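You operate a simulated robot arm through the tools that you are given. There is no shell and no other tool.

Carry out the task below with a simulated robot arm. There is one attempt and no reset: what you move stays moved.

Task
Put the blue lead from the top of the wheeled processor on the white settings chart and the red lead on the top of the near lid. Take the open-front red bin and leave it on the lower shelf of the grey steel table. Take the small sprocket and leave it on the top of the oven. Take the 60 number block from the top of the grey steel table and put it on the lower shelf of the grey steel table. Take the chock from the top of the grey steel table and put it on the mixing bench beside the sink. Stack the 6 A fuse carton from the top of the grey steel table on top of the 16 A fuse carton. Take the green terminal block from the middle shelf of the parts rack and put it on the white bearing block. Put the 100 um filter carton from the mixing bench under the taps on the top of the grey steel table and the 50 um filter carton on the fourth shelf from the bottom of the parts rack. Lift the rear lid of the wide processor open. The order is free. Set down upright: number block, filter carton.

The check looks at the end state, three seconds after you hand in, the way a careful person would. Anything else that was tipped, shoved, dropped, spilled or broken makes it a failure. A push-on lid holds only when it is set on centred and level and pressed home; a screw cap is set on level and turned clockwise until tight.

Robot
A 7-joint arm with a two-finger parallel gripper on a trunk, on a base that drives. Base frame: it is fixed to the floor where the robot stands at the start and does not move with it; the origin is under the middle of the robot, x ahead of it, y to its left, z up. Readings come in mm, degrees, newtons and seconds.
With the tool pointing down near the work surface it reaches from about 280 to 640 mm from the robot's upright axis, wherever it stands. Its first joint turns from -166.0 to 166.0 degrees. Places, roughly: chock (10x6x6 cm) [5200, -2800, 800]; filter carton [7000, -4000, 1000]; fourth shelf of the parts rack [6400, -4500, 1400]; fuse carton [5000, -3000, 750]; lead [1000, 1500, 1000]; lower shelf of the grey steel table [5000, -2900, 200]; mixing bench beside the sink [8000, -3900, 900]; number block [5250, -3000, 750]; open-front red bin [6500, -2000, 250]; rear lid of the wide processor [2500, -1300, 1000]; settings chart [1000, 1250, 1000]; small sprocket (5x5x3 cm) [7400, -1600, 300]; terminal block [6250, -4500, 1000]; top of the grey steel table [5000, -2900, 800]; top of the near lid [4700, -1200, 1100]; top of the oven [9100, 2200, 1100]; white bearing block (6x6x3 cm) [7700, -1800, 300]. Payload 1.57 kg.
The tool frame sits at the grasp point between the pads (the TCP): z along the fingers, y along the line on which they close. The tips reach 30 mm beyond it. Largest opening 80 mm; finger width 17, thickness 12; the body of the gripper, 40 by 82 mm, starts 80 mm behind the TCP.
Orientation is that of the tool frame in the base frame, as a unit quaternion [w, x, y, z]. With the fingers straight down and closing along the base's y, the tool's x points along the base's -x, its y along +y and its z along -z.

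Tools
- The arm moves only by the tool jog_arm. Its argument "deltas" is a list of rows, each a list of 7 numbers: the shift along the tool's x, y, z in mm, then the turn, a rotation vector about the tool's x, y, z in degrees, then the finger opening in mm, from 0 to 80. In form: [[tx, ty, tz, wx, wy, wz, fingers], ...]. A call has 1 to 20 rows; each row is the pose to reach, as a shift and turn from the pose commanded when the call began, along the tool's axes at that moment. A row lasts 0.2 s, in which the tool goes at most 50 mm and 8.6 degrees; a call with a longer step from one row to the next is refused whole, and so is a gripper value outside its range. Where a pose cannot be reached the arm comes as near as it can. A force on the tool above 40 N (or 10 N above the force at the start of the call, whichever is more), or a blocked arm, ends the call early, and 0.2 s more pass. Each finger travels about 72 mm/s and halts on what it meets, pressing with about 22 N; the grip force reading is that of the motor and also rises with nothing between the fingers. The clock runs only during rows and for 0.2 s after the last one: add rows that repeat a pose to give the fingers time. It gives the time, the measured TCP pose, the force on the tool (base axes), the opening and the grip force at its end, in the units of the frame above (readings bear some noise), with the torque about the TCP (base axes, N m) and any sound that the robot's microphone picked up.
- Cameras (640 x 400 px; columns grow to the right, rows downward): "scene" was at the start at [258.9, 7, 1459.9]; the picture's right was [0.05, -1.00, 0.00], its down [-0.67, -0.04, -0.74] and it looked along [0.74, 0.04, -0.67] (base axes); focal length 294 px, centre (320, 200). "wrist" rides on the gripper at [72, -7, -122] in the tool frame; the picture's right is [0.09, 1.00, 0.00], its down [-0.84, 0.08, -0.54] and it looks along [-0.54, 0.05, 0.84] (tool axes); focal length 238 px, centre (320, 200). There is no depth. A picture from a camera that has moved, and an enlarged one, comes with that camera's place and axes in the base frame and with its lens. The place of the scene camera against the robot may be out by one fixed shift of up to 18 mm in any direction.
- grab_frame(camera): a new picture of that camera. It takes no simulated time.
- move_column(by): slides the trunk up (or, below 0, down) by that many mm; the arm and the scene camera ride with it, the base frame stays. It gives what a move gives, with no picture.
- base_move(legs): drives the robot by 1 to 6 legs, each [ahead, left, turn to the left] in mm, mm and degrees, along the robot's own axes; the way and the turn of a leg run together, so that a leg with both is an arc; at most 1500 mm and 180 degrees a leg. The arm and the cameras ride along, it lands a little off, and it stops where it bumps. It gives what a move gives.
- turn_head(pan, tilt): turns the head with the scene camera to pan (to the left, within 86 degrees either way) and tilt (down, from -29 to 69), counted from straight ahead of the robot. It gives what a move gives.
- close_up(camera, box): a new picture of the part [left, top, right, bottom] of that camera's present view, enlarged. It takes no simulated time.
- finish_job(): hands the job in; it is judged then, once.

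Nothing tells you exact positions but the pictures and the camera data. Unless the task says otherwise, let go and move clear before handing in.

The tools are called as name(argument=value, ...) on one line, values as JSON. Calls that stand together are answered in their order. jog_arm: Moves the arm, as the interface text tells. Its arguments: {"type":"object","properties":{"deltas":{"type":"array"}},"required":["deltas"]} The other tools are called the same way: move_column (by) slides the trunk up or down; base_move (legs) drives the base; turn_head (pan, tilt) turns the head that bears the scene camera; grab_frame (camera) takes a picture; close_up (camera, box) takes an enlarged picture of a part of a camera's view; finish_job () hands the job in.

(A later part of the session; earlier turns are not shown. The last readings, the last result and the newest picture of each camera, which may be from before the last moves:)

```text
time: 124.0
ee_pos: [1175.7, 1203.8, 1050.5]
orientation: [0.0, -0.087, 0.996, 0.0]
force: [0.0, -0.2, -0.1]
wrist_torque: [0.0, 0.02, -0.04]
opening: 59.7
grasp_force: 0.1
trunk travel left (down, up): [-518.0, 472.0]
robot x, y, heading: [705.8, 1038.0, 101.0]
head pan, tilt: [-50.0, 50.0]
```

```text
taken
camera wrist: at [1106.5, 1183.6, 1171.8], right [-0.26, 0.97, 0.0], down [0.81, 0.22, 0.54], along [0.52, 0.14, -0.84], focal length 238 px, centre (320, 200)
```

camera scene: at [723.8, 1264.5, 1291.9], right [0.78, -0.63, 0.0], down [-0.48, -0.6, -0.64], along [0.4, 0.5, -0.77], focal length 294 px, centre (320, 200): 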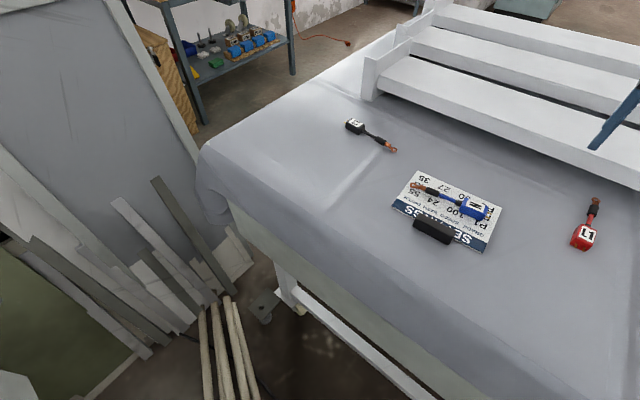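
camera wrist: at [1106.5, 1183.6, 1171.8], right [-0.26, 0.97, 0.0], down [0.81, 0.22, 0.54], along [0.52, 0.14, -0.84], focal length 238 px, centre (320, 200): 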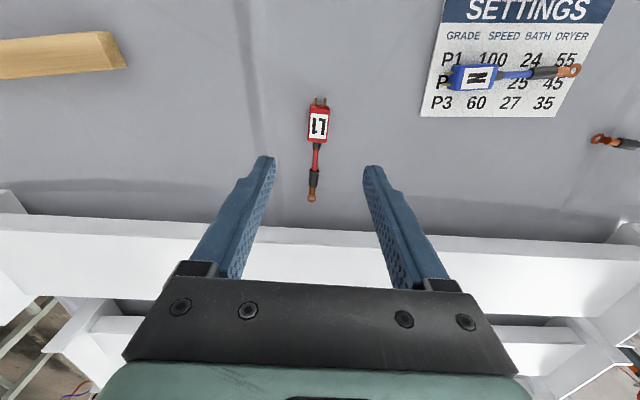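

jog_arm(deltas=[[1, -2.6, 40, 0, 0, 0, 60], [1, -2.6, 80, 0, 0, 0, 60], [1, -2.6, 105, 0, 0, 0, 55], [1, -2.6, 117, 0, 0, 0, 50], [1, -2.6, 120.5, 0, 0, 0, 50], [1, -2.6, 120.5, 0, 0, 0, 50]])

grab_frame(camera="wrist")

```text
time: 125.4
ee_pos: [1175.5, 1200.4, 931.0]
orientation: [0.0, -0.087, 0.996, 0.0]
force: [-0.4, 0.1, -0.9]
wrist_torque: [0.02, 0.0, 0.03]
opening: 50.1
grasp_force: 0.1
trunk travel left (down, up): [-518.0, 472.0]
robot x, y, heading: [704.6, 1034.3, 101.3]
head pan, tilt: [-50.0, 50.0]
```

```text
taken
camera wrist: at [1106.1, 1181.2, 1051.0], right [-0.26, 0.96, 0.0], down [0.81, 0.22, 0.54], along [0.52, 0.14, -0.84], focal length 238 px, centre (320, 200)
```

wrist: 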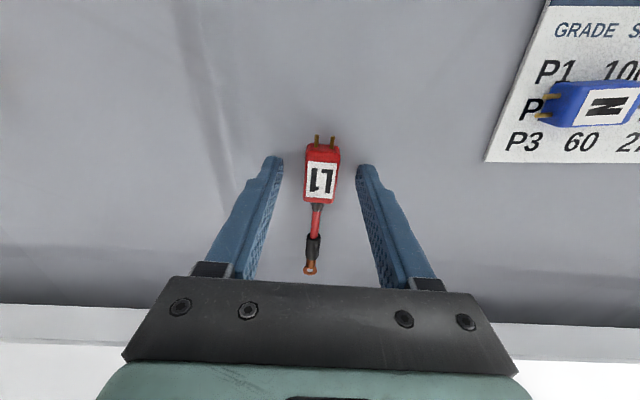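

jog_arm(deltas=[[-1, 0, 1.5, 0, 0, 0, 45], [-1, 0, 1.5, 0, 0, 0, 30], [-1, 0, 1.5, 0, 0, 0, 15], [-1, 0, 1.5, 0, 0, 0, 5], [-1, 0, 1.5, 0, 0, 0, 0], [-1, 0, 1.5, 0, 0, 0, 0]])

jog_arm(deltas=[[0, 0, -10, 0, 0, 0, 0], [0, 0, -30, 0, 0, 0, 0], [0, 0, -60, 0, 0, 0, 0], [0, 0, -95, 0, 0, 0, 0], [0, 0, -130, 0, 0, 0, 0], [0, 0, -130, 0, 0, 0, 0]])

grab_frame(camera="wrist")

```text
time: 126.8
ee_pos: [1176.1, 1200.2, 929.1]
orientation: [0.0, -0.087, 0.996, 0.0]
force: [0.1, 0.1, 1.1]
wrist_torque: [0.06, -0.05, 0.03]
opening: 20.9
grasp_force: 22.0
trunk travel left (down, up): [-518.0, 472.0]
robot x, y, heading: [707.3, 1037.0, 101.3]
head pan, tilt: [-50.0, 50.0]
```

```text
time: 128.2
ee_pos: [1176.4, 1200.0, 1058.5]
orientation: [-0.001, -0.088, 0.996, 0.0]
force: [0.0, 0.7, -0.3]
wrist_torque: [-0.05, -0.01, -0.01]
opening: 21.2
grasp_force: 22.1
trunk travel left (down, up): [-518.0, 472.0]
robot x, y, heading: [704.7, 1034.6, 101.0]
head pan, tilt: [-50.0, 50.0]
```

```text
taken
camera wrist: at [1107.4, 1181.6, 1179.8], right [-0.26, 0.96, 0.0], down [0.81, 0.22, 0.54], along [0.52, 0.14, -0.84], focal length 238 px, centre (320, 200)
```

wrist: 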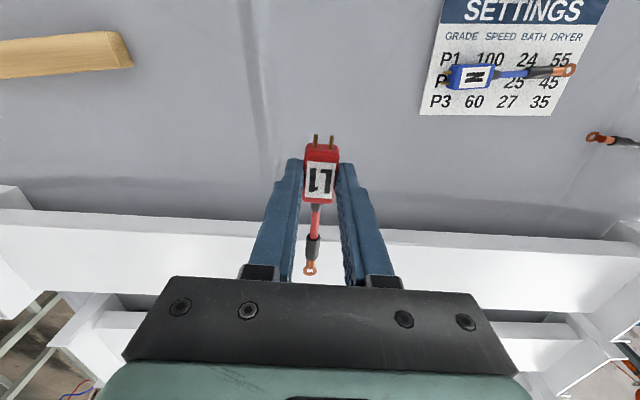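

Red lead gripped firmly. Raising the trunk, tucking the arm forward, then backing out of the gap.

move_column(by=200)

jog_arm(deltas=[[33.5, 23.3, 0, 0, 0, -6.07, 0], [67, 46.5, 0, 0, 0, -12.1, 0], [100.5, 69.8, 0, 0, 0, -18.2, 0], [134, 93.1, 0, 0, 0, -24.3, 0], [167.5, 116.4, 0, 0, 0, -30.3, 0], [201, 139.6, 0, 0, 0, -36.4, 0], [234.5, 162.9, 0, 0, 0, -42.5, 0], [268, 186.2, 0, 0, 0, -48.5, 0], [301.6, 209.5, 0, 0, 0, -54.6, 0], [335, 232.7, 0, 0, 0, -60.7, 0], [368.6, 256, 0, 0, 0, -66.7, 0], [402, 279.3, 0, 0, 0, -72.8, 0], [435.6, 302.6, 0, 0, 0, -78.9, 0], [469, 325.8, 0, 0, 0, -84.9, 0], [502.6, 349.1, 0, 0, 0, -91, 0], [502.6, 349.1, 0, 0, 0, -91, 0]])

turn_head(pan=0, tilt=60)

grab_frame(camera="scene")

grab_frame(camera="wrist")

```text
time: 130.4
ee_pos: [1176.6, 1200.7, 1257.5]
orientation: [0.0, -0.086, 0.996, -0.001]
force: [0.4, -0.4, 0.1]
wrist_torque: [0.01, 0.01, 0.0]
opening: 20.9
grasp_force: 22.3
trunk travel left (down, up): [-718.0, 272.0]
robot x, y, heading: [701.6, 1037.4, 101.1]
head pan, tilt: [-50.0, 50.0]
```

```text
time: 133.8
ee_pos: [620.4, 1455.7, 1258.4]
orientation: [0.0, 0.772, -0.635, 0.001]
force: [0.2, 0.0, -0.4]
wrist_torque: [0.01, 0.0, 0.01]
opening: 21.1
grasp_force: 22.4
trunk travel left (down, up): [-718.0, 272.0]
robot x, y, heading: [700.8, 1034.0, 100.9]
head pan, tilt: [-50.0, 50.0]
```

```text
time: 134.9
ee_pos: [621.1, 1456.4, 1258.6]
orientation: [0.0, 0.772, -0.636, 0.0]
force: [-0.4, 0.0, -0.8]
wrist_torque: [0.02, 0.01, -0.03]
opening: 21.0
grasp_force: 22.2
trunk travel left (down, up): [-718.0, 272.0]
robot x, y, heading: [701.4, 1032.6, 100.9]
head pan, tilt: [0.0, 60.0]
```

```text
taken
camera scene: at [662.5, 1269.2, 1479.6], right [0.98, 0.19, 0.0], down [0.17, -0.85, -0.5], along [-0.1, 0.49, -0.87], focal length 294 px, centre (320, 200)
```

scene: 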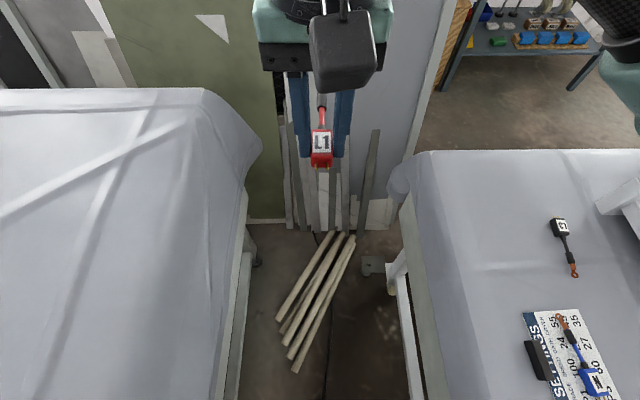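

```text
taken
camera wrist: at [641.9, 1386.9, 1379.2], right [-0.96, -0.28, 0.0], down [-0.24, 0.81, 0.54], along [-0.15, 0.52, -0.84], focal length 238 px, centre (320, 200)
```

wrist: 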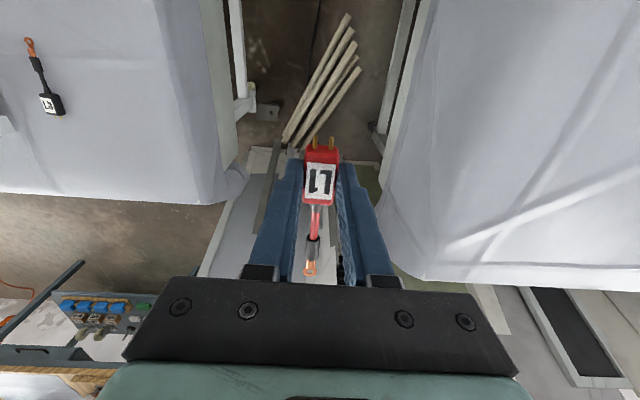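

base_move(legs=[[-900, 0, 0]])

turn_head(pan=-80, tilt=15)

grab_frame(camera="scene")

```text
time: 139.7
ee_pos: [796.0, 574.1, 1257.9]
orientation: [0.0, 0.772, -0.635, 0.0]
force: [0.7, 1.0, -1.7]
wrist_torque: [-0.04, 0.0, -0.03]
opening: 21.0
grasp_force: 22.0
trunk travel left (down, up): [-718.0, 272.0]
robot x, y, heading: [876.2, 151.1, 101.4]
head pan, tilt: [0.0, 60.0]
```

```text
time: 141.2
ee_pos: [794.0, 573.1, 1258.0]
orientation: [0.0, 0.774, -0.633, 0.0]
force: [0.5, 0.6, -0.3]
wrist_torque: [0.02, 0.03, -0.02]
opening: 21.0
grasp_force: 21.6
trunk travel left (down, up): [-718.0, 272.0]
robot x, y, heading: [874.4, 153.8, 101.7]
head pan, tilt: [-80.0, 15.0]
```

```text
taken
camera scene: at [937.9, 356.2, 1545.8], right [0.37, -0.93, 0.0], down [-0.24, -0.09, -0.97], along [0.9, 0.35, -0.26], focal length 294 px, centre (320, 200)
```

scene: 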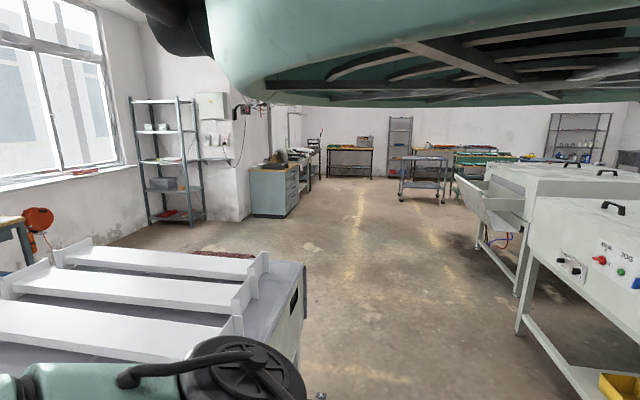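

base_move(legs=[[0, 0, -101.5], [1400, 80, 0]])

turn_head(pan=-20, tilt=15)

grab_frame(camera="scene")

turn_head(pan=-75, tilt=25)

grab_frame(camera="scene")

```text
time: 152.5
ee_pos: [2716.7, 251.3, 1258.1]
orientation: [-0.001, -0.003, 1.0, 0.0]
force: [-0.1, 0.0, 0.0]
wrist_torque: [-0.03, 0.01, -0.03]
opening: 21.1
grasp_force: 22.2
trunk travel left (down, up): [-718.0, 272.0]
robot x, y, heading: [2286.7, 251.5, 0.6]
head pan, tilt: [-80.0, 15.0]
```

```text
time: 153.8
ee_pos: [2716.8, 250.1, 1257.7]
orientation: [0.0, -0.002, 1.0, 0.0]
force: [0.3, -0.2, 0.9]
wrist_torque: [0.0, -0.03, 0.0]
opening: 21.1
grasp_force: 22.0
trunk travel left (down, up): [-718.0, 272.0]
robot x, y, heading: [2283.3, 245.8, 0.4]
head pan, tilt: [-20.0, 15.0]
```

```text
taken
camera scene: at [2550.3, 221.1, 1545.9], right [-0.33, -0.94, 0.0], down [-0.24, 0.09, -0.97], along [0.91, -0.32, -0.26], focal length 294 px, centre (320, 200)
```

scene: 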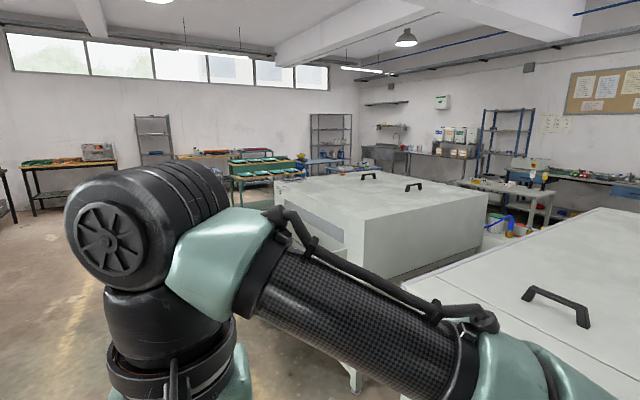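

```text
time: 155.0
ee_pos: [2716.6, 250.4, 1257.5]
orientation: [0.0, -0.004, 1.0, 0.0]
force: [-0.6, 0.4, 0.0]
wrist_torque: [0.04, -0.01, -0.02]
opening: 21.0
grasp_force: 22.3
trunk travel left (down, up): [-718.0, 272.0]
robot x, y, heading: [2288.0, 250.8, 0.5]
head pan, tilt: [-75.0, 25.0]
```

```text
taken
camera scene: at [2487.0, 163.6, 1529.6], right [-0.96, -0.27, 0.0], down [-0.11, 0.41, -0.91], along [0.24, -0.87, -0.42], focal length 294 px, centre (320, 200)
```

scene: 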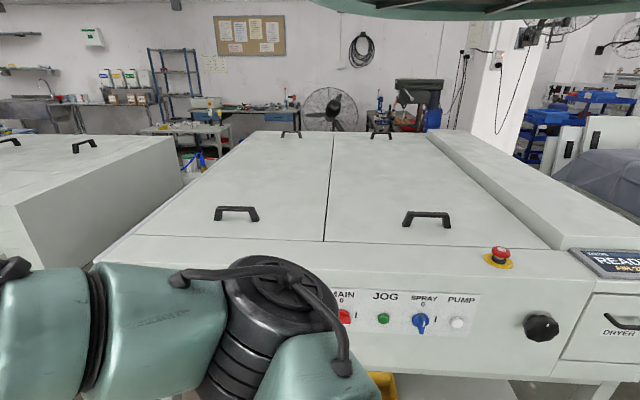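

Rear lid of the wide processor is the lower-x lid (handles visible). Now I'll drive on toward the far processor to see its lids.

base_move(legs=[[1000, 100, 0]])

turn_head(pan=-45, tilt=25)

grab_frame(camera="scene")

turn_head(pan=-80, tilt=25)

grab_frame(camera="scene")

```text
time: 160.2
ee_pos: [3710.6, 365.4, 1257.5]
orientation: [0.001, -0.006, 1.0, -0.001]
force: [0.0, 1.2, -1.5]
wrist_torque: [0.01, 0.01, 0.01]
opening: 21.0
grasp_force: 22.3
trunk travel left (down, up): [-718.0, 272.0]
robot x, y, heading: [3278.0, 361.2, 0.7]
head pan, tilt: [-75.0, 25.0]
```

```text
time: 161.2
ee_pos: [3709.1, 365.1, 1258.1]
orientation: [0.0, -0.006, 1.0, 0.0]
force: [-0.1, 0.3, -0.4]
wrist_torque: [0.01, -0.02, -0.02]
opening: 21.0
grasp_force: 22.9
trunk travel left (down, up): [-718.0, 272.0]
robot x, y, heading: [3278.6, 359.1, 0.7]
head pan, tilt: [-45.0, 25.0]
```

```text
taken
camera scene: at [3521.6, 300.9, 1529.6], right [-0.7, -0.72, 0.0], down [-0.3, 0.29, -0.91], along [0.65, -0.63, -0.42], focal length 294 px, centre (320, 200)
```

scene: 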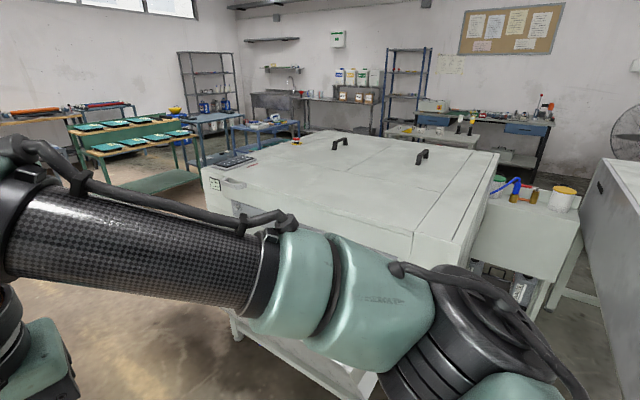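

```text
time: 162.2
ee_pos: [3709.3, 363.5, 1258.6]
orientation: [-0.001, -0.005, 1.0, 0.0]
force: [-0.3, 0.6, -0.1]
wrist_torque: [0.02, 0.02, -0.01]
opening: 20.9
grasp_force: 22.2
trunk travel left (down, up): [-718.0, 272.0]
robot x, y, heading: [3280.3, 360.5, 1.0]
head pan, tilt: [-80.0, 25.0]
```

```text
taken
camera scene: at [3473.0, 274.6, 1529.6], right [-0.98, -0.19, 0.0], down [-0.08, 0.41, -0.91], along [0.17, -0.89, -0.42], focal length 294 px, centre (320, 200)
```

scene: 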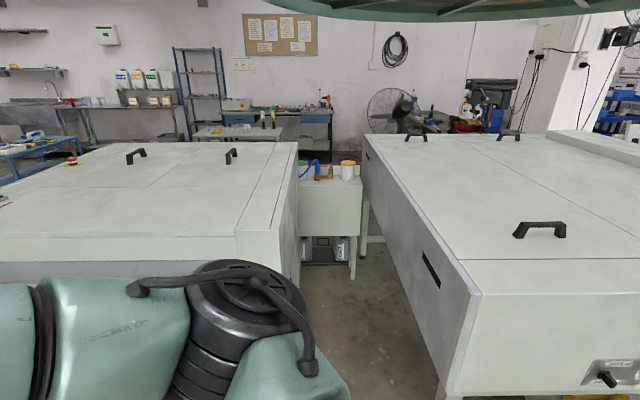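

close_up(camera="scene", box=[0, 110, 320, 310])

turn_head(pan=-45, tilt=20)

close_up(camera="scene", box=[190, 80, 510, 280])

close_up(camera="scene", box=[360, 60, 600, 210])

```text
2.00 times, centred on (160, 210) of scene
camera zoom: at [3473.0, 274.6, 1529.6], right [-0.98, -0.19, 0.0], down [-0.08, 0.41, -0.91], along [0.17, -0.89, -0.42], focal length 588 px, centre (640, 180)
```

zoom: 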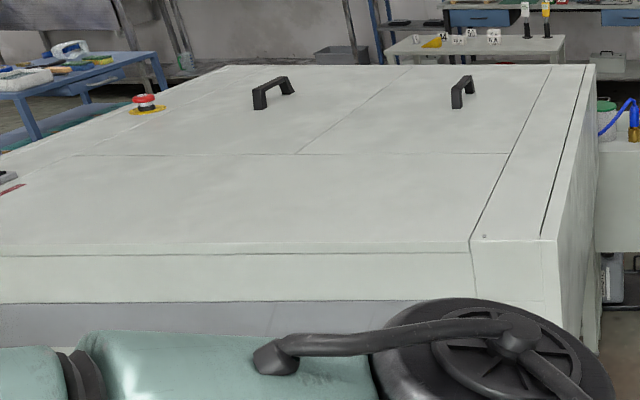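

```text
time: 163.2
ee_pos: [3709.1, 364.8, 1258.5]
orientation: [0.0, -0.005, 1.0, 0.0]
force: [0.0, 0.2, 0.0]
wrist_torque: [0.01, 0.0, -0.01]
opening: 20.9
grasp_force: 22.4
trunk travel left (down, up): [-718.0, 272.0]
robot x, y, heading: [3280.2, 353.9, 0.9]
head pan, tilt: [-45.0, 20.0]
```

```text
2.00 times, centred on (350, 180) of scene
camera zoom: at [3522.3, 300.2, 1537.7], right [-0.7, -0.72, 0.0], down [-0.25, 0.24, -0.94], along [0.67, -0.66, -0.34], focal length 588 px, centre (260, 240)
```

zoom: 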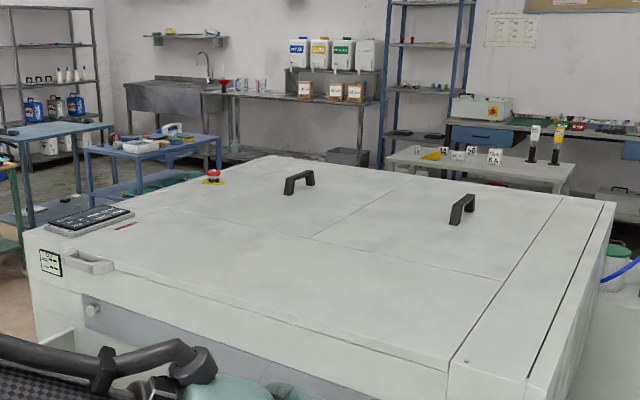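

```text
2.67 times, centred on (480, 135) of scene
camera zoom: at [3522.3, 300.2, 1537.7], right [-0.7, -0.72, 0.0], down [-0.25, 0.24, -0.94], along [0.67, -0.66, -0.34], focal length 784 px, centre (-107, 373)
```

zoom: 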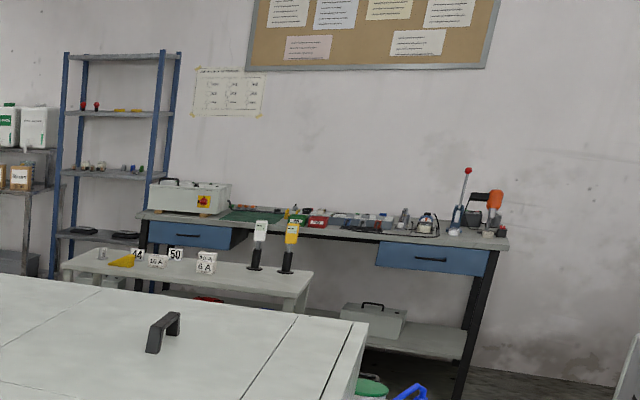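

The far processor's top (z≈1090) has a large front panel plus two one-handle lids; the one at about (4640, -950) matches the given place for the near lid. I'll drive along the aisle to see its +x end.

base_move(legs=[[1450, 50, 0]])

turn_head(pan=-85, tilt=30)

grab_frame(camera="scene")

turn_head(pan=-40, tilt=25)

grab_frame(camera="scene")

```text
time: 170.3
ee_pos: [5146.7, 439.5, 1258.3]
orientation: [0.0, -0.008, 1.0, 0.0]
force: [0.0, 0.3, 0.2]
wrist_torque: [0.04, 0.02, 0.01]
opening: 21.0
grasp_force: 21.9
trunk travel left (down, up): [-718.0, 272.0]
robot x, y, heading: [4716.4, 432.0, 1.0]
head pan, tilt: [-45.0, 20.0]
```

```text
time: 171.4
ee_pos: [5147.3, 439.2, 1258.6]
orientation: [0.0, -0.008, 1.0, -0.001]
force: [-0.3, -0.5, -0.3]
wrist_torque: [0.0, 0.0, -0.01]
opening: 21.2
grasp_force: 22.0
trunk travel left (down, up): [-718.0, 272.0]
robot x, y, heading: [4716.0, 434.0, 0.9]
head pan, tilt: [-85.0, 30.0]
```

```text
taken
camera scene: at [4902.2, 349.1, 1521.7], right [-0.99, -0.11, 0.0], down [-0.05, 0.5, -0.87], along [0.09, -0.86, -0.5], focal length 294 px, centre (320, 200)
```

scene: 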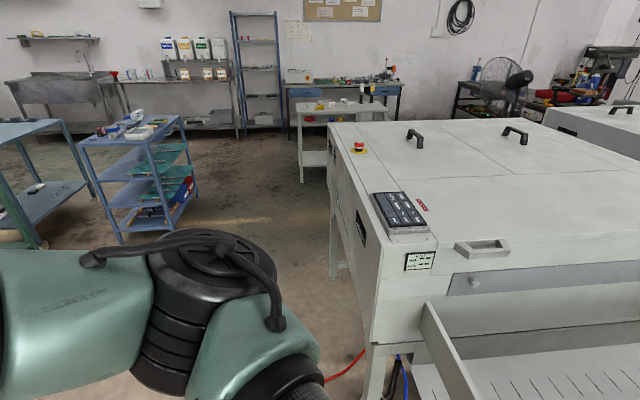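

```text
time: 172.5
ee_pos: [5146.6, 438.2, 1258.4]
orientation: [0.0, -0.008, 1.0, 0.0]
force: [-0.5, -0.4, -0.3]
wrist_torque: [-0.02, 0.03, -0.02]
opening: 21.2
grasp_force: 21.9
trunk travel left (down, up): [-718.0, 272.0]
robot x, y, heading: [4716.3, 433.1, 1.2]
head pan, tilt: [-40.0, 25.0]
```

```text
taken
camera scene: at [4964.1, 381.0, 1529.6], right [-0.63, -0.78, 0.0], down [-0.33, 0.27, -0.91], along [0.7, -0.57, -0.42], focal length 294 px, centre (320, 200)
```

scene: 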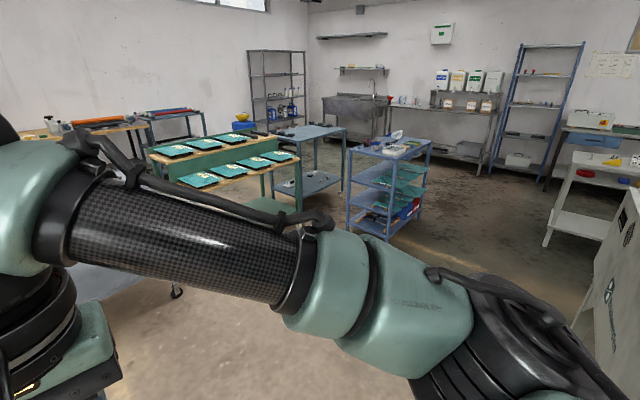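

turn_head(pan=-86, tilt=25)

close_up(camera="scene", box=[300, 90, 620, 290])

close_up(camera="scene", box=[60, 60, 300, 210])

```text
time: 173.7
ee_pos: [5147.7, 439.5, 1257.6]
orientation: [-0.001, -0.007, 1.0, 0.0]
force: [0.1, 0.5, -0.4]
wrist_torque: [0.03, 0.01, 0.01]
opening: 21.1
grasp_force: 22.1
trunk travel left (down, up): [-718.0, 272.0]
robot x, y, heading: [4716.7, 435.9, 1.2]
head pan, tilt: [-85.9, 25.0]
```

```text
2.00 times, centred on (460, 190) of scene
camera zoom: at [4900.9, 347.3, 1529.6], right [-1.0, -0.09, 0.0], down [-0.04, 0.42, -0.91], along [0.08, -0.9, -0.42], focal length 588 px, centre (40, 220)
```

zoom: 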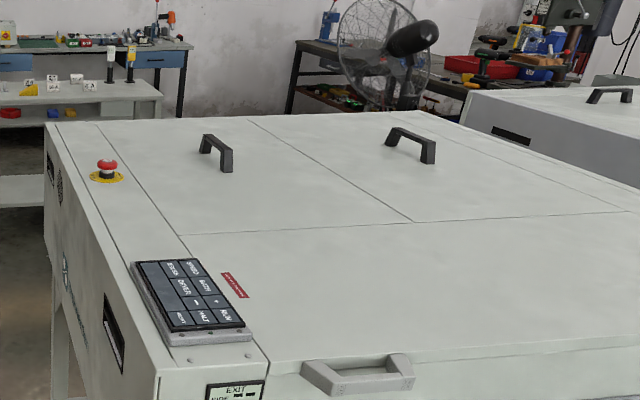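

```text
2.67 times, centred on (180, 135) of scene
camera zoom: at [4900.9, 347.3, 1529.6], right [-1.0, -0.09, 0.0], down [-0.04, 0.42, -0.91], along [0.08, -0.9, -0.42], focal length 784 px, centre (693, 373)
```

zoom: 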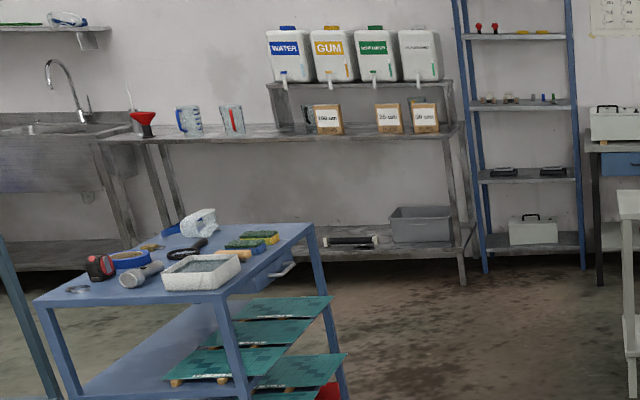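

The near lid's outline is clear: roughly (4740,-556), (4884,-1225), (4458,-1317), (4322,-655). I'll go round to the processor's +x end and face it.

base_move(legs=[[630, 0, 0], [0, 0, -91], [1280, 0, 0], [0, 0, -90]])

turn_head(pan=0, tilt=45)

grab_frame(camera="scene")

grab_frame(camera="wrist")

```text
time: 191.0
ee_pos: [4910.8, -846.1, 1257.6]
orientation: [0.001, 1.0, -0.006, 0.001]
force: [0.3, -0.5, 0.1]
wrist_torque: [0.0, -0.02, -0.02]
opening: 20.6
grasp_force: 22.7
trunk travel left (down, up): [-718.0, 272.0]
robot x, y, heading: [5340.8, -850.1, 179.6]
head pan, tilt: [-85.9, 25.0]
```

```text
time: 192.6
ee_pos: [4910.2, -845.2, 1258.3]
orientation: [0.0, 1.0, -0.006, -0.001]
force: [0.1, 0.4, -0.8]
wrist_torque: [-0.03, -0.01, -0.04]
opening: 20.9
grasp_force: 21.9
trunk travel left (down, up): [-718.0, 272.0]
robot x, y, heading: [5339.7, -849.7, 179.7]
head pan, tilt: [0.0, 45.0]
```

```text
taken
camera scene: at [5095.0, -846.1, 1499.0], right [0.01, 1.0, 0.0], down [0.71, -0.01, -0.71], along [-0.71, 0.01, -0.71], focal length 294 px, centre (320, 200)
```

scene: 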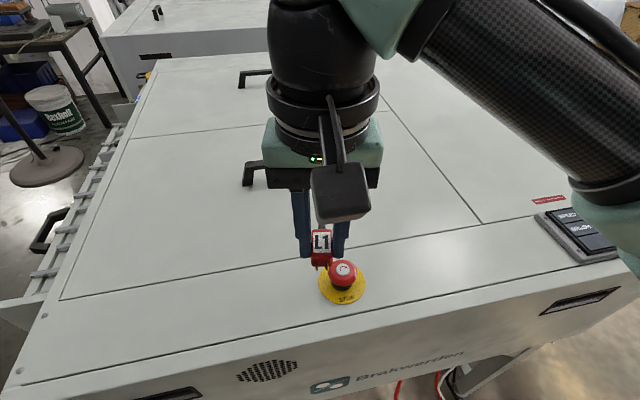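

```text
taken
camera wrist: at [4983.2, -840.1, 1379.2], right [0.08, -1.0, 0.0], down [-0.84, -0.07, 0.54], along [-0.54, -0.04, -0.84], focal length 238 px, centre (320, 200)
```

wrist: 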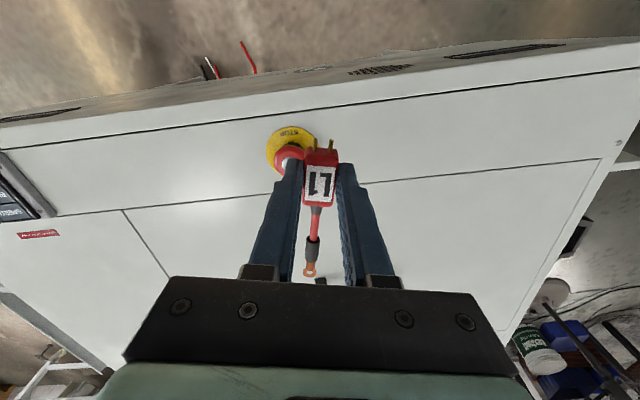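

jog_arm(deltas=[[-19, 35, 0, 0, 0, 0, 0], [-38, 70, 0, 0, 0, 0, 0], [-57, 105, 0, 0, 0, 0, 0], [-75, 140, 0, 0, 0, 0, 0], [-94, 175, 0, 0, 0, 0, 0], [-113, 210, 0, 0, 0, 0, 0], [-132, 245, 0, 0, 0, 0, 0], [-132, 245, 0, 0, 0, 0, 0]])

grab_frame(camera="wrist")

grab_frame(camera="scene")

```text
time: 194.4
ee_pos: [4776.2, -1088.5, 1258.4]
orientation: [-0.001, 1.0, -0.003, -0.002]
force: [-0.2, 0.4, 0.3]
wrist_torque: [-0.01, -0.02, -0.01]
opening: 21.1
grasp_force: 22.0
trunk travel left (down, up): [-718.0, 272.0]
robot x, y, heading: [5342.7, -849.2, 179.8]
head pan, tilt: [0.0, 45.0]
```

```text
taken
camera wrist: at [4848.7, -1083.0, 1379.7], right [0.08, -1.0, 0.0], down [-0.84, -0.07, 0.54], along [-0.54, -0.05, -0.84], focal length 238 px, centre (320, 200)
```

wrist: 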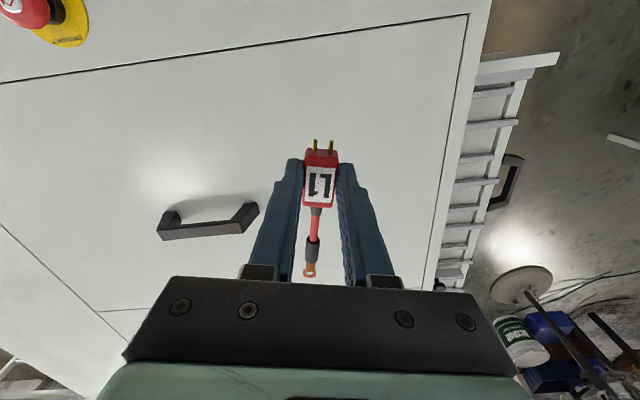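

```text
taken
camera scene: at [5095.0, -845.1, 1499.0], right [0.01, 1.0, 0.0], down [0.71, -0.01, -0.71], along [-0.71, 0.0, -0.71], focal length 294 px, centre (320, 200)
```

scene: 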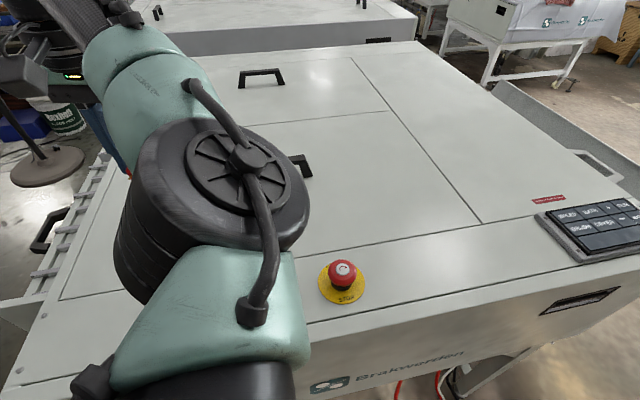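

Clear spot on the near lid. Descending.

jog_arm(deltas=[[0, 0, 40, 0, 0, 0, 0], [0, 0, 80, 0, 0, 0, 0], [0, 0, 105, 0, 0, 0, 0], [0, 0, 118, 0, 0, 0, 0], [0, 0, 124, 0, 0, 0, 0], [0, 0, 124, 0, 0, 0, 0]])

grab_frame(camera="wrist")

```text
time: 195.8
ee_pos: [4776.4, -1090.1, 1134.6]
orientation: [0.001, 1.0, -0.005, 0.0]
force: [-0.2, -0.4, -0.7]
wrist_torque: [0.02, -0.01, 0.0]
opening: 21.0
grasp_force: 22.0
trunk travel left (down, up): [-718.0, 272.0]
robot x, y, heading: [5344.2, -848.9, 179.7]
head pan, tilt: [0.0, 45.0]
```

```text
taken
camera wrist: at [4848.5, -1084.1, 1254.8], right [0.08, -1.0, 0.0], down [-0.84, -0.07, 0.54], along [-0.54, -0.04, -0.84], focal length 238 px, centre (320, 200)
```

wrist: 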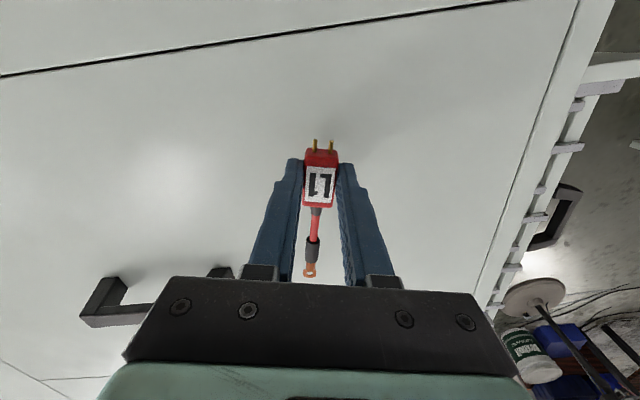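

jog_arm(deltas=[[0, 0, 3, 0, 0, 0, 0], [0, 0, 6, 0, 0, 0, 0], [0, 0, 9, 0, 0, 0, 0], [0, 0, 12, 0, 0, 0, 0], [0, 0, 12, 0, 0, 0, 0]])

```text
time: 197.0
ee_pos: [4776.2, -1088.9, 1122.2]
orientation: [0.0, 1.0, -0.005, 0.0]
force: [0.0, -0.4, -0.4]
wrist_torque: [0.03, 0.03, 0.01]
opening: 21.1
grasp_force: 22.3
trunk travel left (down, up): [-718.0, 272.0]
robot x, y, heading: [5338.9, -855.0, 179.7]
head pan, tilt: [0.0, 45.0]
```

jog_arm(deltas=[[0, 0, 1.5, 0, 0, 0, 0], [0, 0, 3, 0, 0, 0, 0], [0, 0, 4.5, 0, 0, 0, 0], [0, 0, 6, 0, 0, 0, 0]])

grab_frame(camera="wrist")

```text
time: 198.0
ee_pos: [4776.4, -1089.1, 1117.4]
orientation: [0.0, 1.0, -0.005, 0.0]
force: [-0.3, -0.7, 0.3]
wrist_torque: [0.0, -0.01, -0.01]
opening: 20.7
grasp_force: 22.1
trunk travel left (down, up): [-718.0, 272.0]
robot x, y, heading: [5342.0, -851.9, 179.5]
head pan, tilt: [0.0, 45.0]
```

```text
taken
camera wrist: at [4848.6, -1083.6, 1237.2], right [0.08, -1.0, 0.0], down [-0.84, -0.07, 0.54], along [-0.54, -0.04, -0.84], focal length 238 px, centre (320, 200)
```

wrist: 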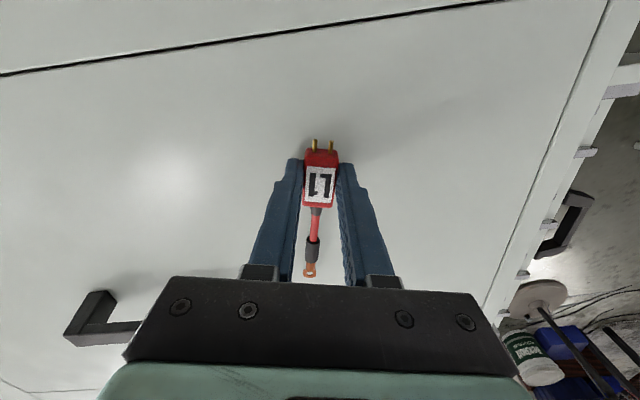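

jog_arm(deltas=[[0, 0, 2, 0, 0, 0, 0], [0, 0, 4, 0, 0, 0, 0], [0, 0, 6, 0, 0, 0, 0], [0, 0, 8, 0, 0, 0, 0], [0, 0, 8, 0, 0, 0, 0]])

```text
time: 199.2
ee_pos: [4776.0, -1089.0, 1111.0]
orientation: [0.001, 1.0, -0.005, -0.004]
force: [-1.6, -0.8, 17.7]
wrist_torque: [0.0, 0.1, 0.01]
opening: 21.0
grasp_force: 21.9
trunk travel left (down, up): [-718.0, 272.0]
robot x, y, heading: [5341.3, -847.4, 179.5]
head pan, tilt: [0.0, 45.0]
```

Contact (17.7 N). Releasing and lifting away.

jog_arm(deltas=[[0, 0, -1.5, 0, 0, 0, 21], [0, 0, -1.5, 0, 0, 0, 26], [0, 0, -1.5, 0, 0, 0, 34], [0, 0, -1.5, 0, 0, 0, 44], [0, 0, -1.5, 0, 0, 0, 44], [0, 0, -15, 0, 0, 0, 44], [0, 0, -50, 0, 0, 0, 44], [0, 0, -100, 0, 0, 0, 44], [0, 0, -145, 0, 0, 0, 44]])

grab_frame(camera="wrist")

```text
time: 201.2
ee_pos: [4775.8, -1090.5, 1253.4]
orientation: [0.0, 1.0, -0.005, 0.0]
force: [0.1, 0.6, -0.5]
wrist_torque: [-0.01, 0.02, 0.0]
opening: 43.9
grasp_force: 0.0
trunk travel left (down, up): [-718.0, 272.0]
robot x, y, heading: [5339.8, -849.2, 179.3]
head pan, tilt: [0.0, 45.0]
```

```text
taken
camera wrist: at [4848.4, -1084.4, 1374.0], right [0.08, -1.0, 0.0], down [-0.84, -0.07, 0.54], along [-0.54, -0.04, -0.84], focal length 238 px, centre (320, 200)
```

wrist: 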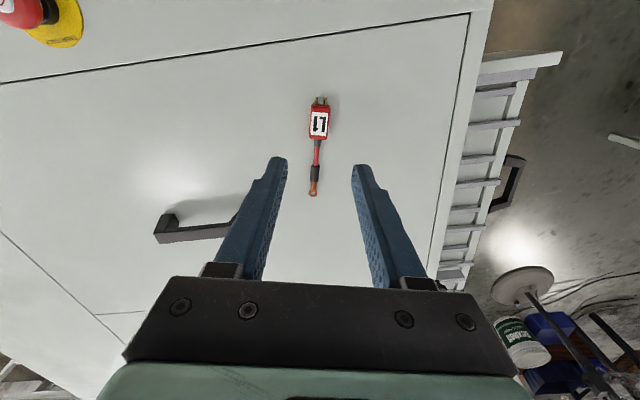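

Red lead lies on the near lid. Tucking the arm back and looking toward the grey steel table.

jog_arm(deltas=[[19, -35, 0, 0, 0, 0, 80], [38, -70, 0, 0, 0, 0, 80], [57, -105, 0, 0, 0, 0, 80], [75, -140, 0, 0, 0, 0, 80], [94, -175, 0, 0, 0, 0, 80], [113, -210, 0, 0, 0, 0, 80], [132, -245, 0, 0, 0, 0, 80], [132, -245, 0, 0, 0, 0, 80]])

base_move(legs=[[-200, 0, 0], [0, 0, 90], [500, 0, 0]])

turn_head(pan=-10, tilt=25)

grab_frame(camera="scene")

turn_head(pan=30, tilt=20)

grab_frame(camera="scene")

turn_head(pan=70, tilt=25)

grab_frame(camera="scene")

```text
time: 203.0
ee_pos: [4910.2, -846.5, 1253.8]
orientation: [0.0, 1.0, -0.005, 0.0]
force: [0.0, -0.1, 0.2]
wrist_torque: [0.0, -0.02, -0.04]
opening: 79.9
grasp_force: 0.1
trunk travel left (down, up): [-718.0, 272.0]
robot x, y, heading: [5340.3, -852.5, 179.4]
head pan, tilt: [0.0, 45.0]
```

```text
time: 210.9
ee_pos: [5515.8, -1783.9, 1252.9]
orientation: [0.0, 0.716, 0.698, 0.0]
force: [1.0, -0.2, 0.9]
wrist_torque: [0.03, -0.01, 0.01]
opening: 80.0
grasp_force: 0.0
trunk travel left (down, up): [-718.0, 272.0]
robot x, y, heading: [5528.6, -1348.6, -91.2]
head pan, tilt: [0.0, 45.0]
```

```text
time: 211.8
ee_pos: [5515.8, -1782.6, 1254.2]
orientation: [-0.001, 0.717, 0.697, 0.0]
force: [0.0, 0.3, 0.3]
wrist_torque: [0.03, -0.01, 0.03]
opening: 79.9
grasp_force: 0.0
trunk travel left (down, up): [-718.0, 272.0]
robot x, y, heading: [5529.7, -1353.8, -91.7]
head pan, tilt: [-10.0, 25.0]
```

```text
taken
camera scene: at [5511.8, -1610.2, 1529.6], right [-0.98, 0.2, 0.0], down [0.08, 0.41, -0.91], along [-0.18, -0.89, -0.42], focal length 294 px, centre (320, 200)
```

scene: 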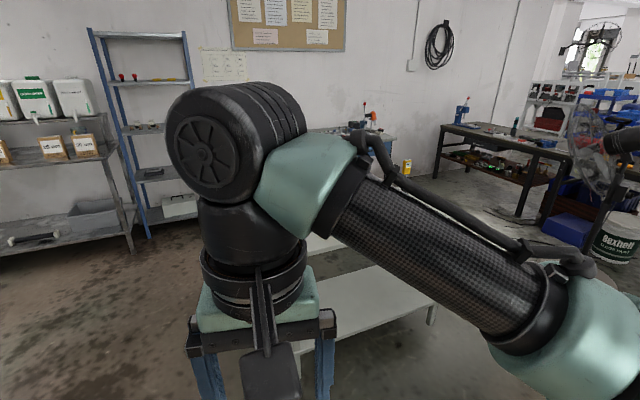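

```text
time: 212.8
ee_pos: [5516.3, -1783.5, 1254.3]
orientation: [0.0, 0.717, 0.697, 0.001]
force: [-0.2, -0.5, -0.1]
wrist_torque: [-0.02, -0.02, -0.02]
opening: 80.2
grasp_force: 0.0
trunk travel left (down, up): [-718.0, 272.0]
robot x, y, heading: [5529.8, -1353.1, -91.1]
head pan, tilt: [30.0, 20.0]
```

```text
taken
camera scene: at [5574.4, -1601.9, 1537.7], right [-0.88, -0.48, 0.0], down [-0.16, 0.3, -0.94], along [0.45, -0.83, -0.34], focal length 294 px, centre (320, 200)
```

scene: 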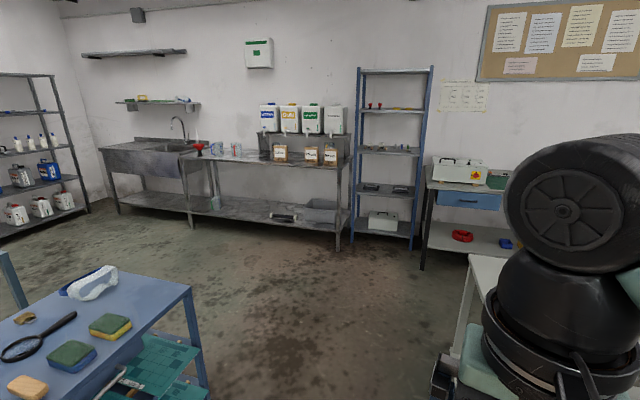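

```text
time: 213.9
ee_pos: [5516.5, -1782.8, 1253.4]
orientation: [0.0, 0.717, 0.697, 0.0]
force: [0.0, 0.0, -0.2]
wrist_torque: [0.05, -0.02, 0.0]
opening: 80.0
grasp_force: 0.0
trunk travel left (down, up): [-718.0, 272.0]
robot x, y, heading: [5526.3, -1353.6, -91.3]
head pan, tilt: [70.0, 25.0]
```

```text
taken
camera scene: at [5615.7, -1553.8, 1529.6], right [-0.37, -0.93, 0.0], down [-0.39, 0.15, -0.91], along [0.84, -0.33, -0.42], focal length 294 px, centre (320, 200)
```

scene: 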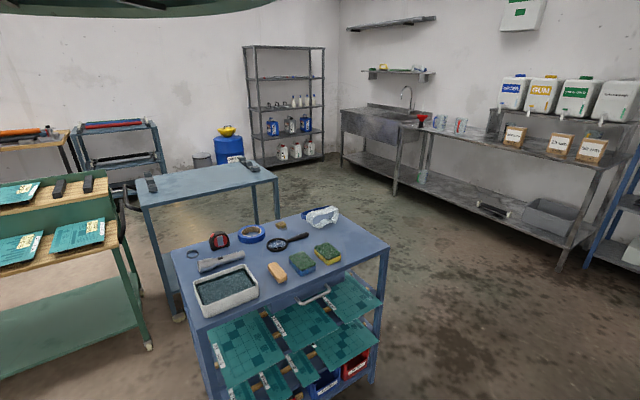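

turn_head(pan=-35, tilt=30)

grab_frame(camera="scene")

base_move(legs=[[600, 0, 0]])

turn_head(pan=-30, tilt=45)

grab_frame(camera="scene")

turn_head(pan=10, tilt=45)

grab_frame(camera="scene")

```text
time: 215.7
ee_pos: [5515.6, -1783.3, 1252.9]
orientation: [0.0, 0.717, 0.697, 0.0]
force: [0.5, -0.5, 0.3]
wrist_torque: [-0.02, 0.02, -0.02]
opening: 80.0
grasp_force: 0.1
trunk travel left (down, up): [-718.0, 272.0]
robot x, y, heading: [5526.4, -1358.3, -91.4]
head pan, tilt: [-35.0, 30.0]
```

```text
taken
camera scene: at [5476.3, -1592.9, 1521.7], right [-0.8, 0.59, 0.0], down [0.3, 0.4, -0.87], along [-0.51, -0.7, -0.5], focal length 294 px, centre (320, 200)
```

scene: 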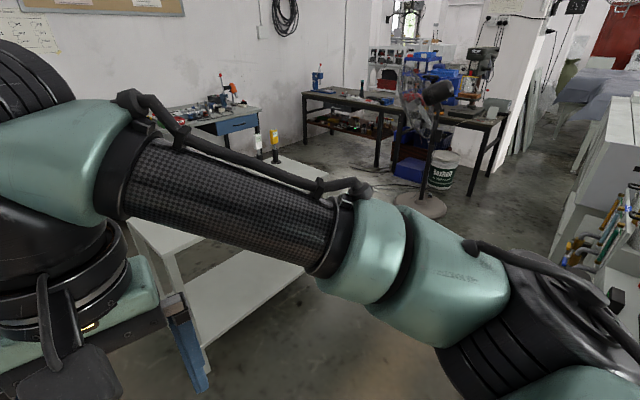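

```text
time: 219.1
ee_pos: [5500.3, -2380.5, 1253.6]
orientation: [0.0, 0.717, 0.697, -0.001]
force: [0.7, -0.1, 0.6]
wrist_torque: [0.02, 0.03, 0.02]
opening: 79.7
grasp_force: 0.0
trunk travel left (down, up): [-718.0, 272.0]
robot x, y, heading: [5513.9, -1952.7, -91.4]
head pan, tilt: [-35.0, 30.0]
```

```text
time: 219.9
ee_pos: [5500.9, -2380.8, 1253.3]
orientation: [0.001, 0.717, 0.697, 0.0]
force: [0.1, 0.0, 0.0]
wrist_torque: [0.04, 0.0, -0.03]
opening: 79.8
grasp_force: 0.0
trunk travel left (down, up): [-718.0, 272.0]
robot x, y, heading: [5510.8, -1948.1, -91.6]
head pan, tilt: [-30.0, 45.0]
```

```text
taken
camera scene: at [5472.1, -2187.2, 1499.1], right [-0.85, 0.52, 0.0], down [0.37, 0.6, -0.71], along [-0.37, -0.6, -0.71], focal length 294 px, centre (320, 200)
```

scene: 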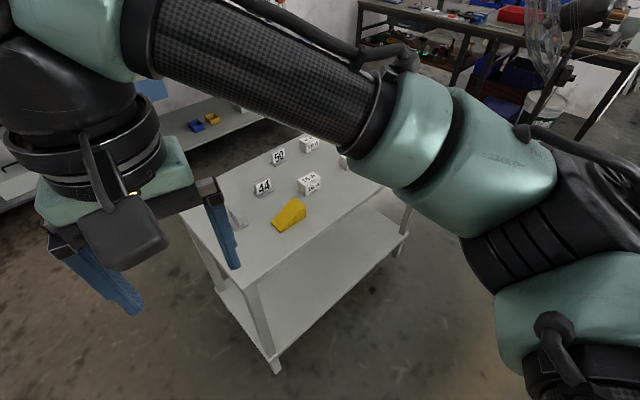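

```text
time: 221.0
ee_pos: [5499.3, -2380.3, 1254.2]
orientation: [0.0, 0.718, 0.696, 0.0]
force: [0.7, 0.2, -0.7]
wrist_torque: [0.0, 0.01, 0.02]
opening: 79.8
grasp_force: 0.1
trunk travel left (down, up): [-718.0, 272.0]
robot x, y, heading: [5513.5, -1950.0, -91.3]
head pan, tilt: [10.0, 45.0]
```

```text
taken
camera scene: at [5526.5, -2198.4, 1499.0], right [-0.99, -0.15, 0.0], down [-0.1, 0.7, -0.71], along [0.1, -0.7, -0.71], focal length 294 px, centre (320, 200)
```

scene: 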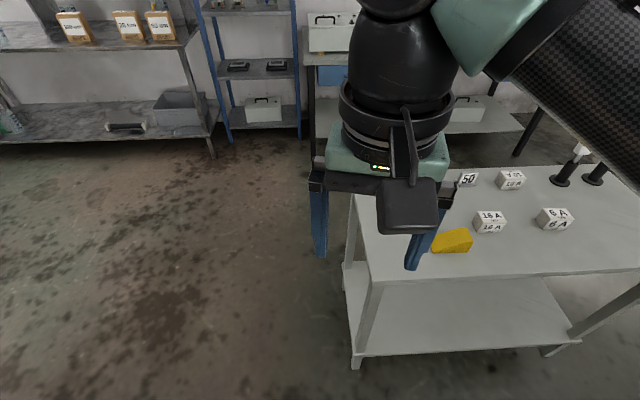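

I see the grey table: yellow chock (~5207,-2782), 16 A and 6 A cartons, number blocks. Moving up to its near side.

base_move(legs=[[250, -340, 1.4], [150, 0, 0]])

turn_head(pan=0, tilt=55)

grab_frame(camera="scene")

grab_frame(camera="wrist")

turn_head(pan=-40, tilt=45)

grab_frame(camera="scene")

```text
time: 224.5
ee_pos: [5161.6, -2773.3, 1253.0]
orientation: [0.001, 0.711, 0.703, 0.0]
force: [-0.2, -0.2, 0.5]
wrist_torque: [0.01, 0.01, 0.02]
opening: 80.2
grasp_force: 0.0
trunk travel left (down, up): [-718.0, 272.0]
robot x, y, heading: [5166.6, -2341.8, -90.5]
head pan, tilt: [10.0, 45.0]
```

```text
time: 225.2
ee_pos: [5163.0, -2771.9, 1254.0]
orientation: [0.001, 0.711, 0.703, 0.0]
force: [0.0, -0.2, 1.1]
wrist_torque: [-0.04, -0.02, 0.01]
opening: 80.1
grasp_force: 0.0
trunk travel left (down, up): [-718.0, 272.0]
robot x, y, heading: [5167.9, -2342.1, -90.5]
head pan, tilt: [0.0, 55.0]
```

```text
taken
camera scene: at [5171.5, -2581.4, 1485.7], right [-1.0, 0.01, 0.0], down [0.01, 0.82, -0.57], along [0.0, -0.57, -0.82], focal length 294 px, centre (320, 200)
```

scene: 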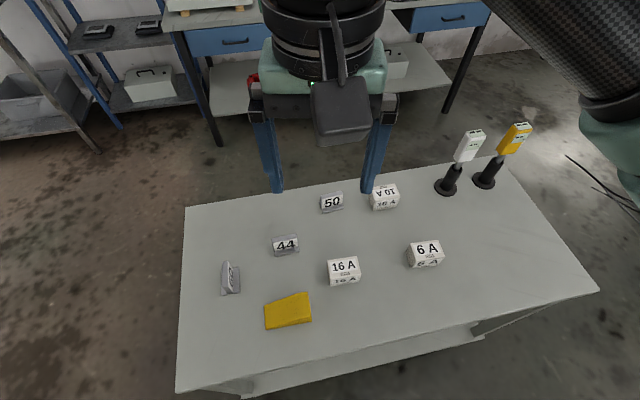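

```text
taken
camera wrist: at [5157.3, -2700.5, 1374.9], right [1.0, 0.08, 0.0], down [0.07, -0.84, 0.54], along [0.04, -0.54, -0.84], focal length 238 px, centre (320, 200)
```

wrist: 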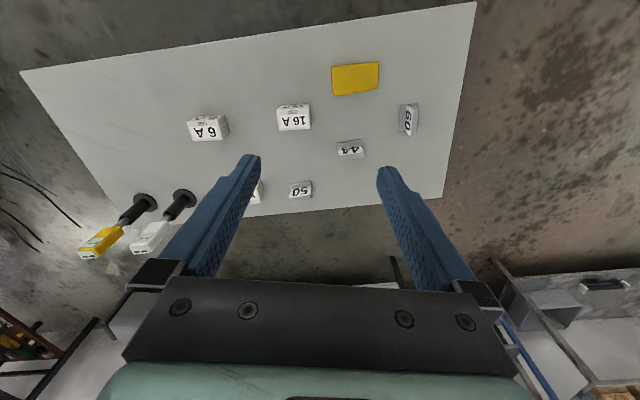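

```text
time: 226.3
ee_pos: [5163.5, -2771.6, 1253.6]
orientation: [0.001, 0.711, 0.703, -0.001]
force: [1.1, -0.3, -0.8]
wrist_torque: [-0.01, 0.01, 0.0]
opening: 79.8
grasp_force: 0.0
trunk travel left (down, up): [-718.0, 272.0]
robot x, y, heading: [5170.9, -2342.1, -90.3]
head pan, tilt: [-40.0, 45.0]
```

```text
taken
camera scene: at [5119.3, -2571.4, 1499.0], right [-0.76, 0.65, 0.0], down [0.46, 0.54, -0.71], along [-0.46, -0.54, -0.71], focal length 294 px, centre (320, 200)
```

scene: 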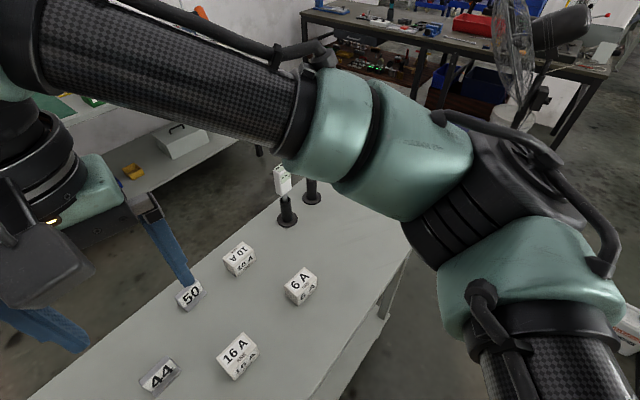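

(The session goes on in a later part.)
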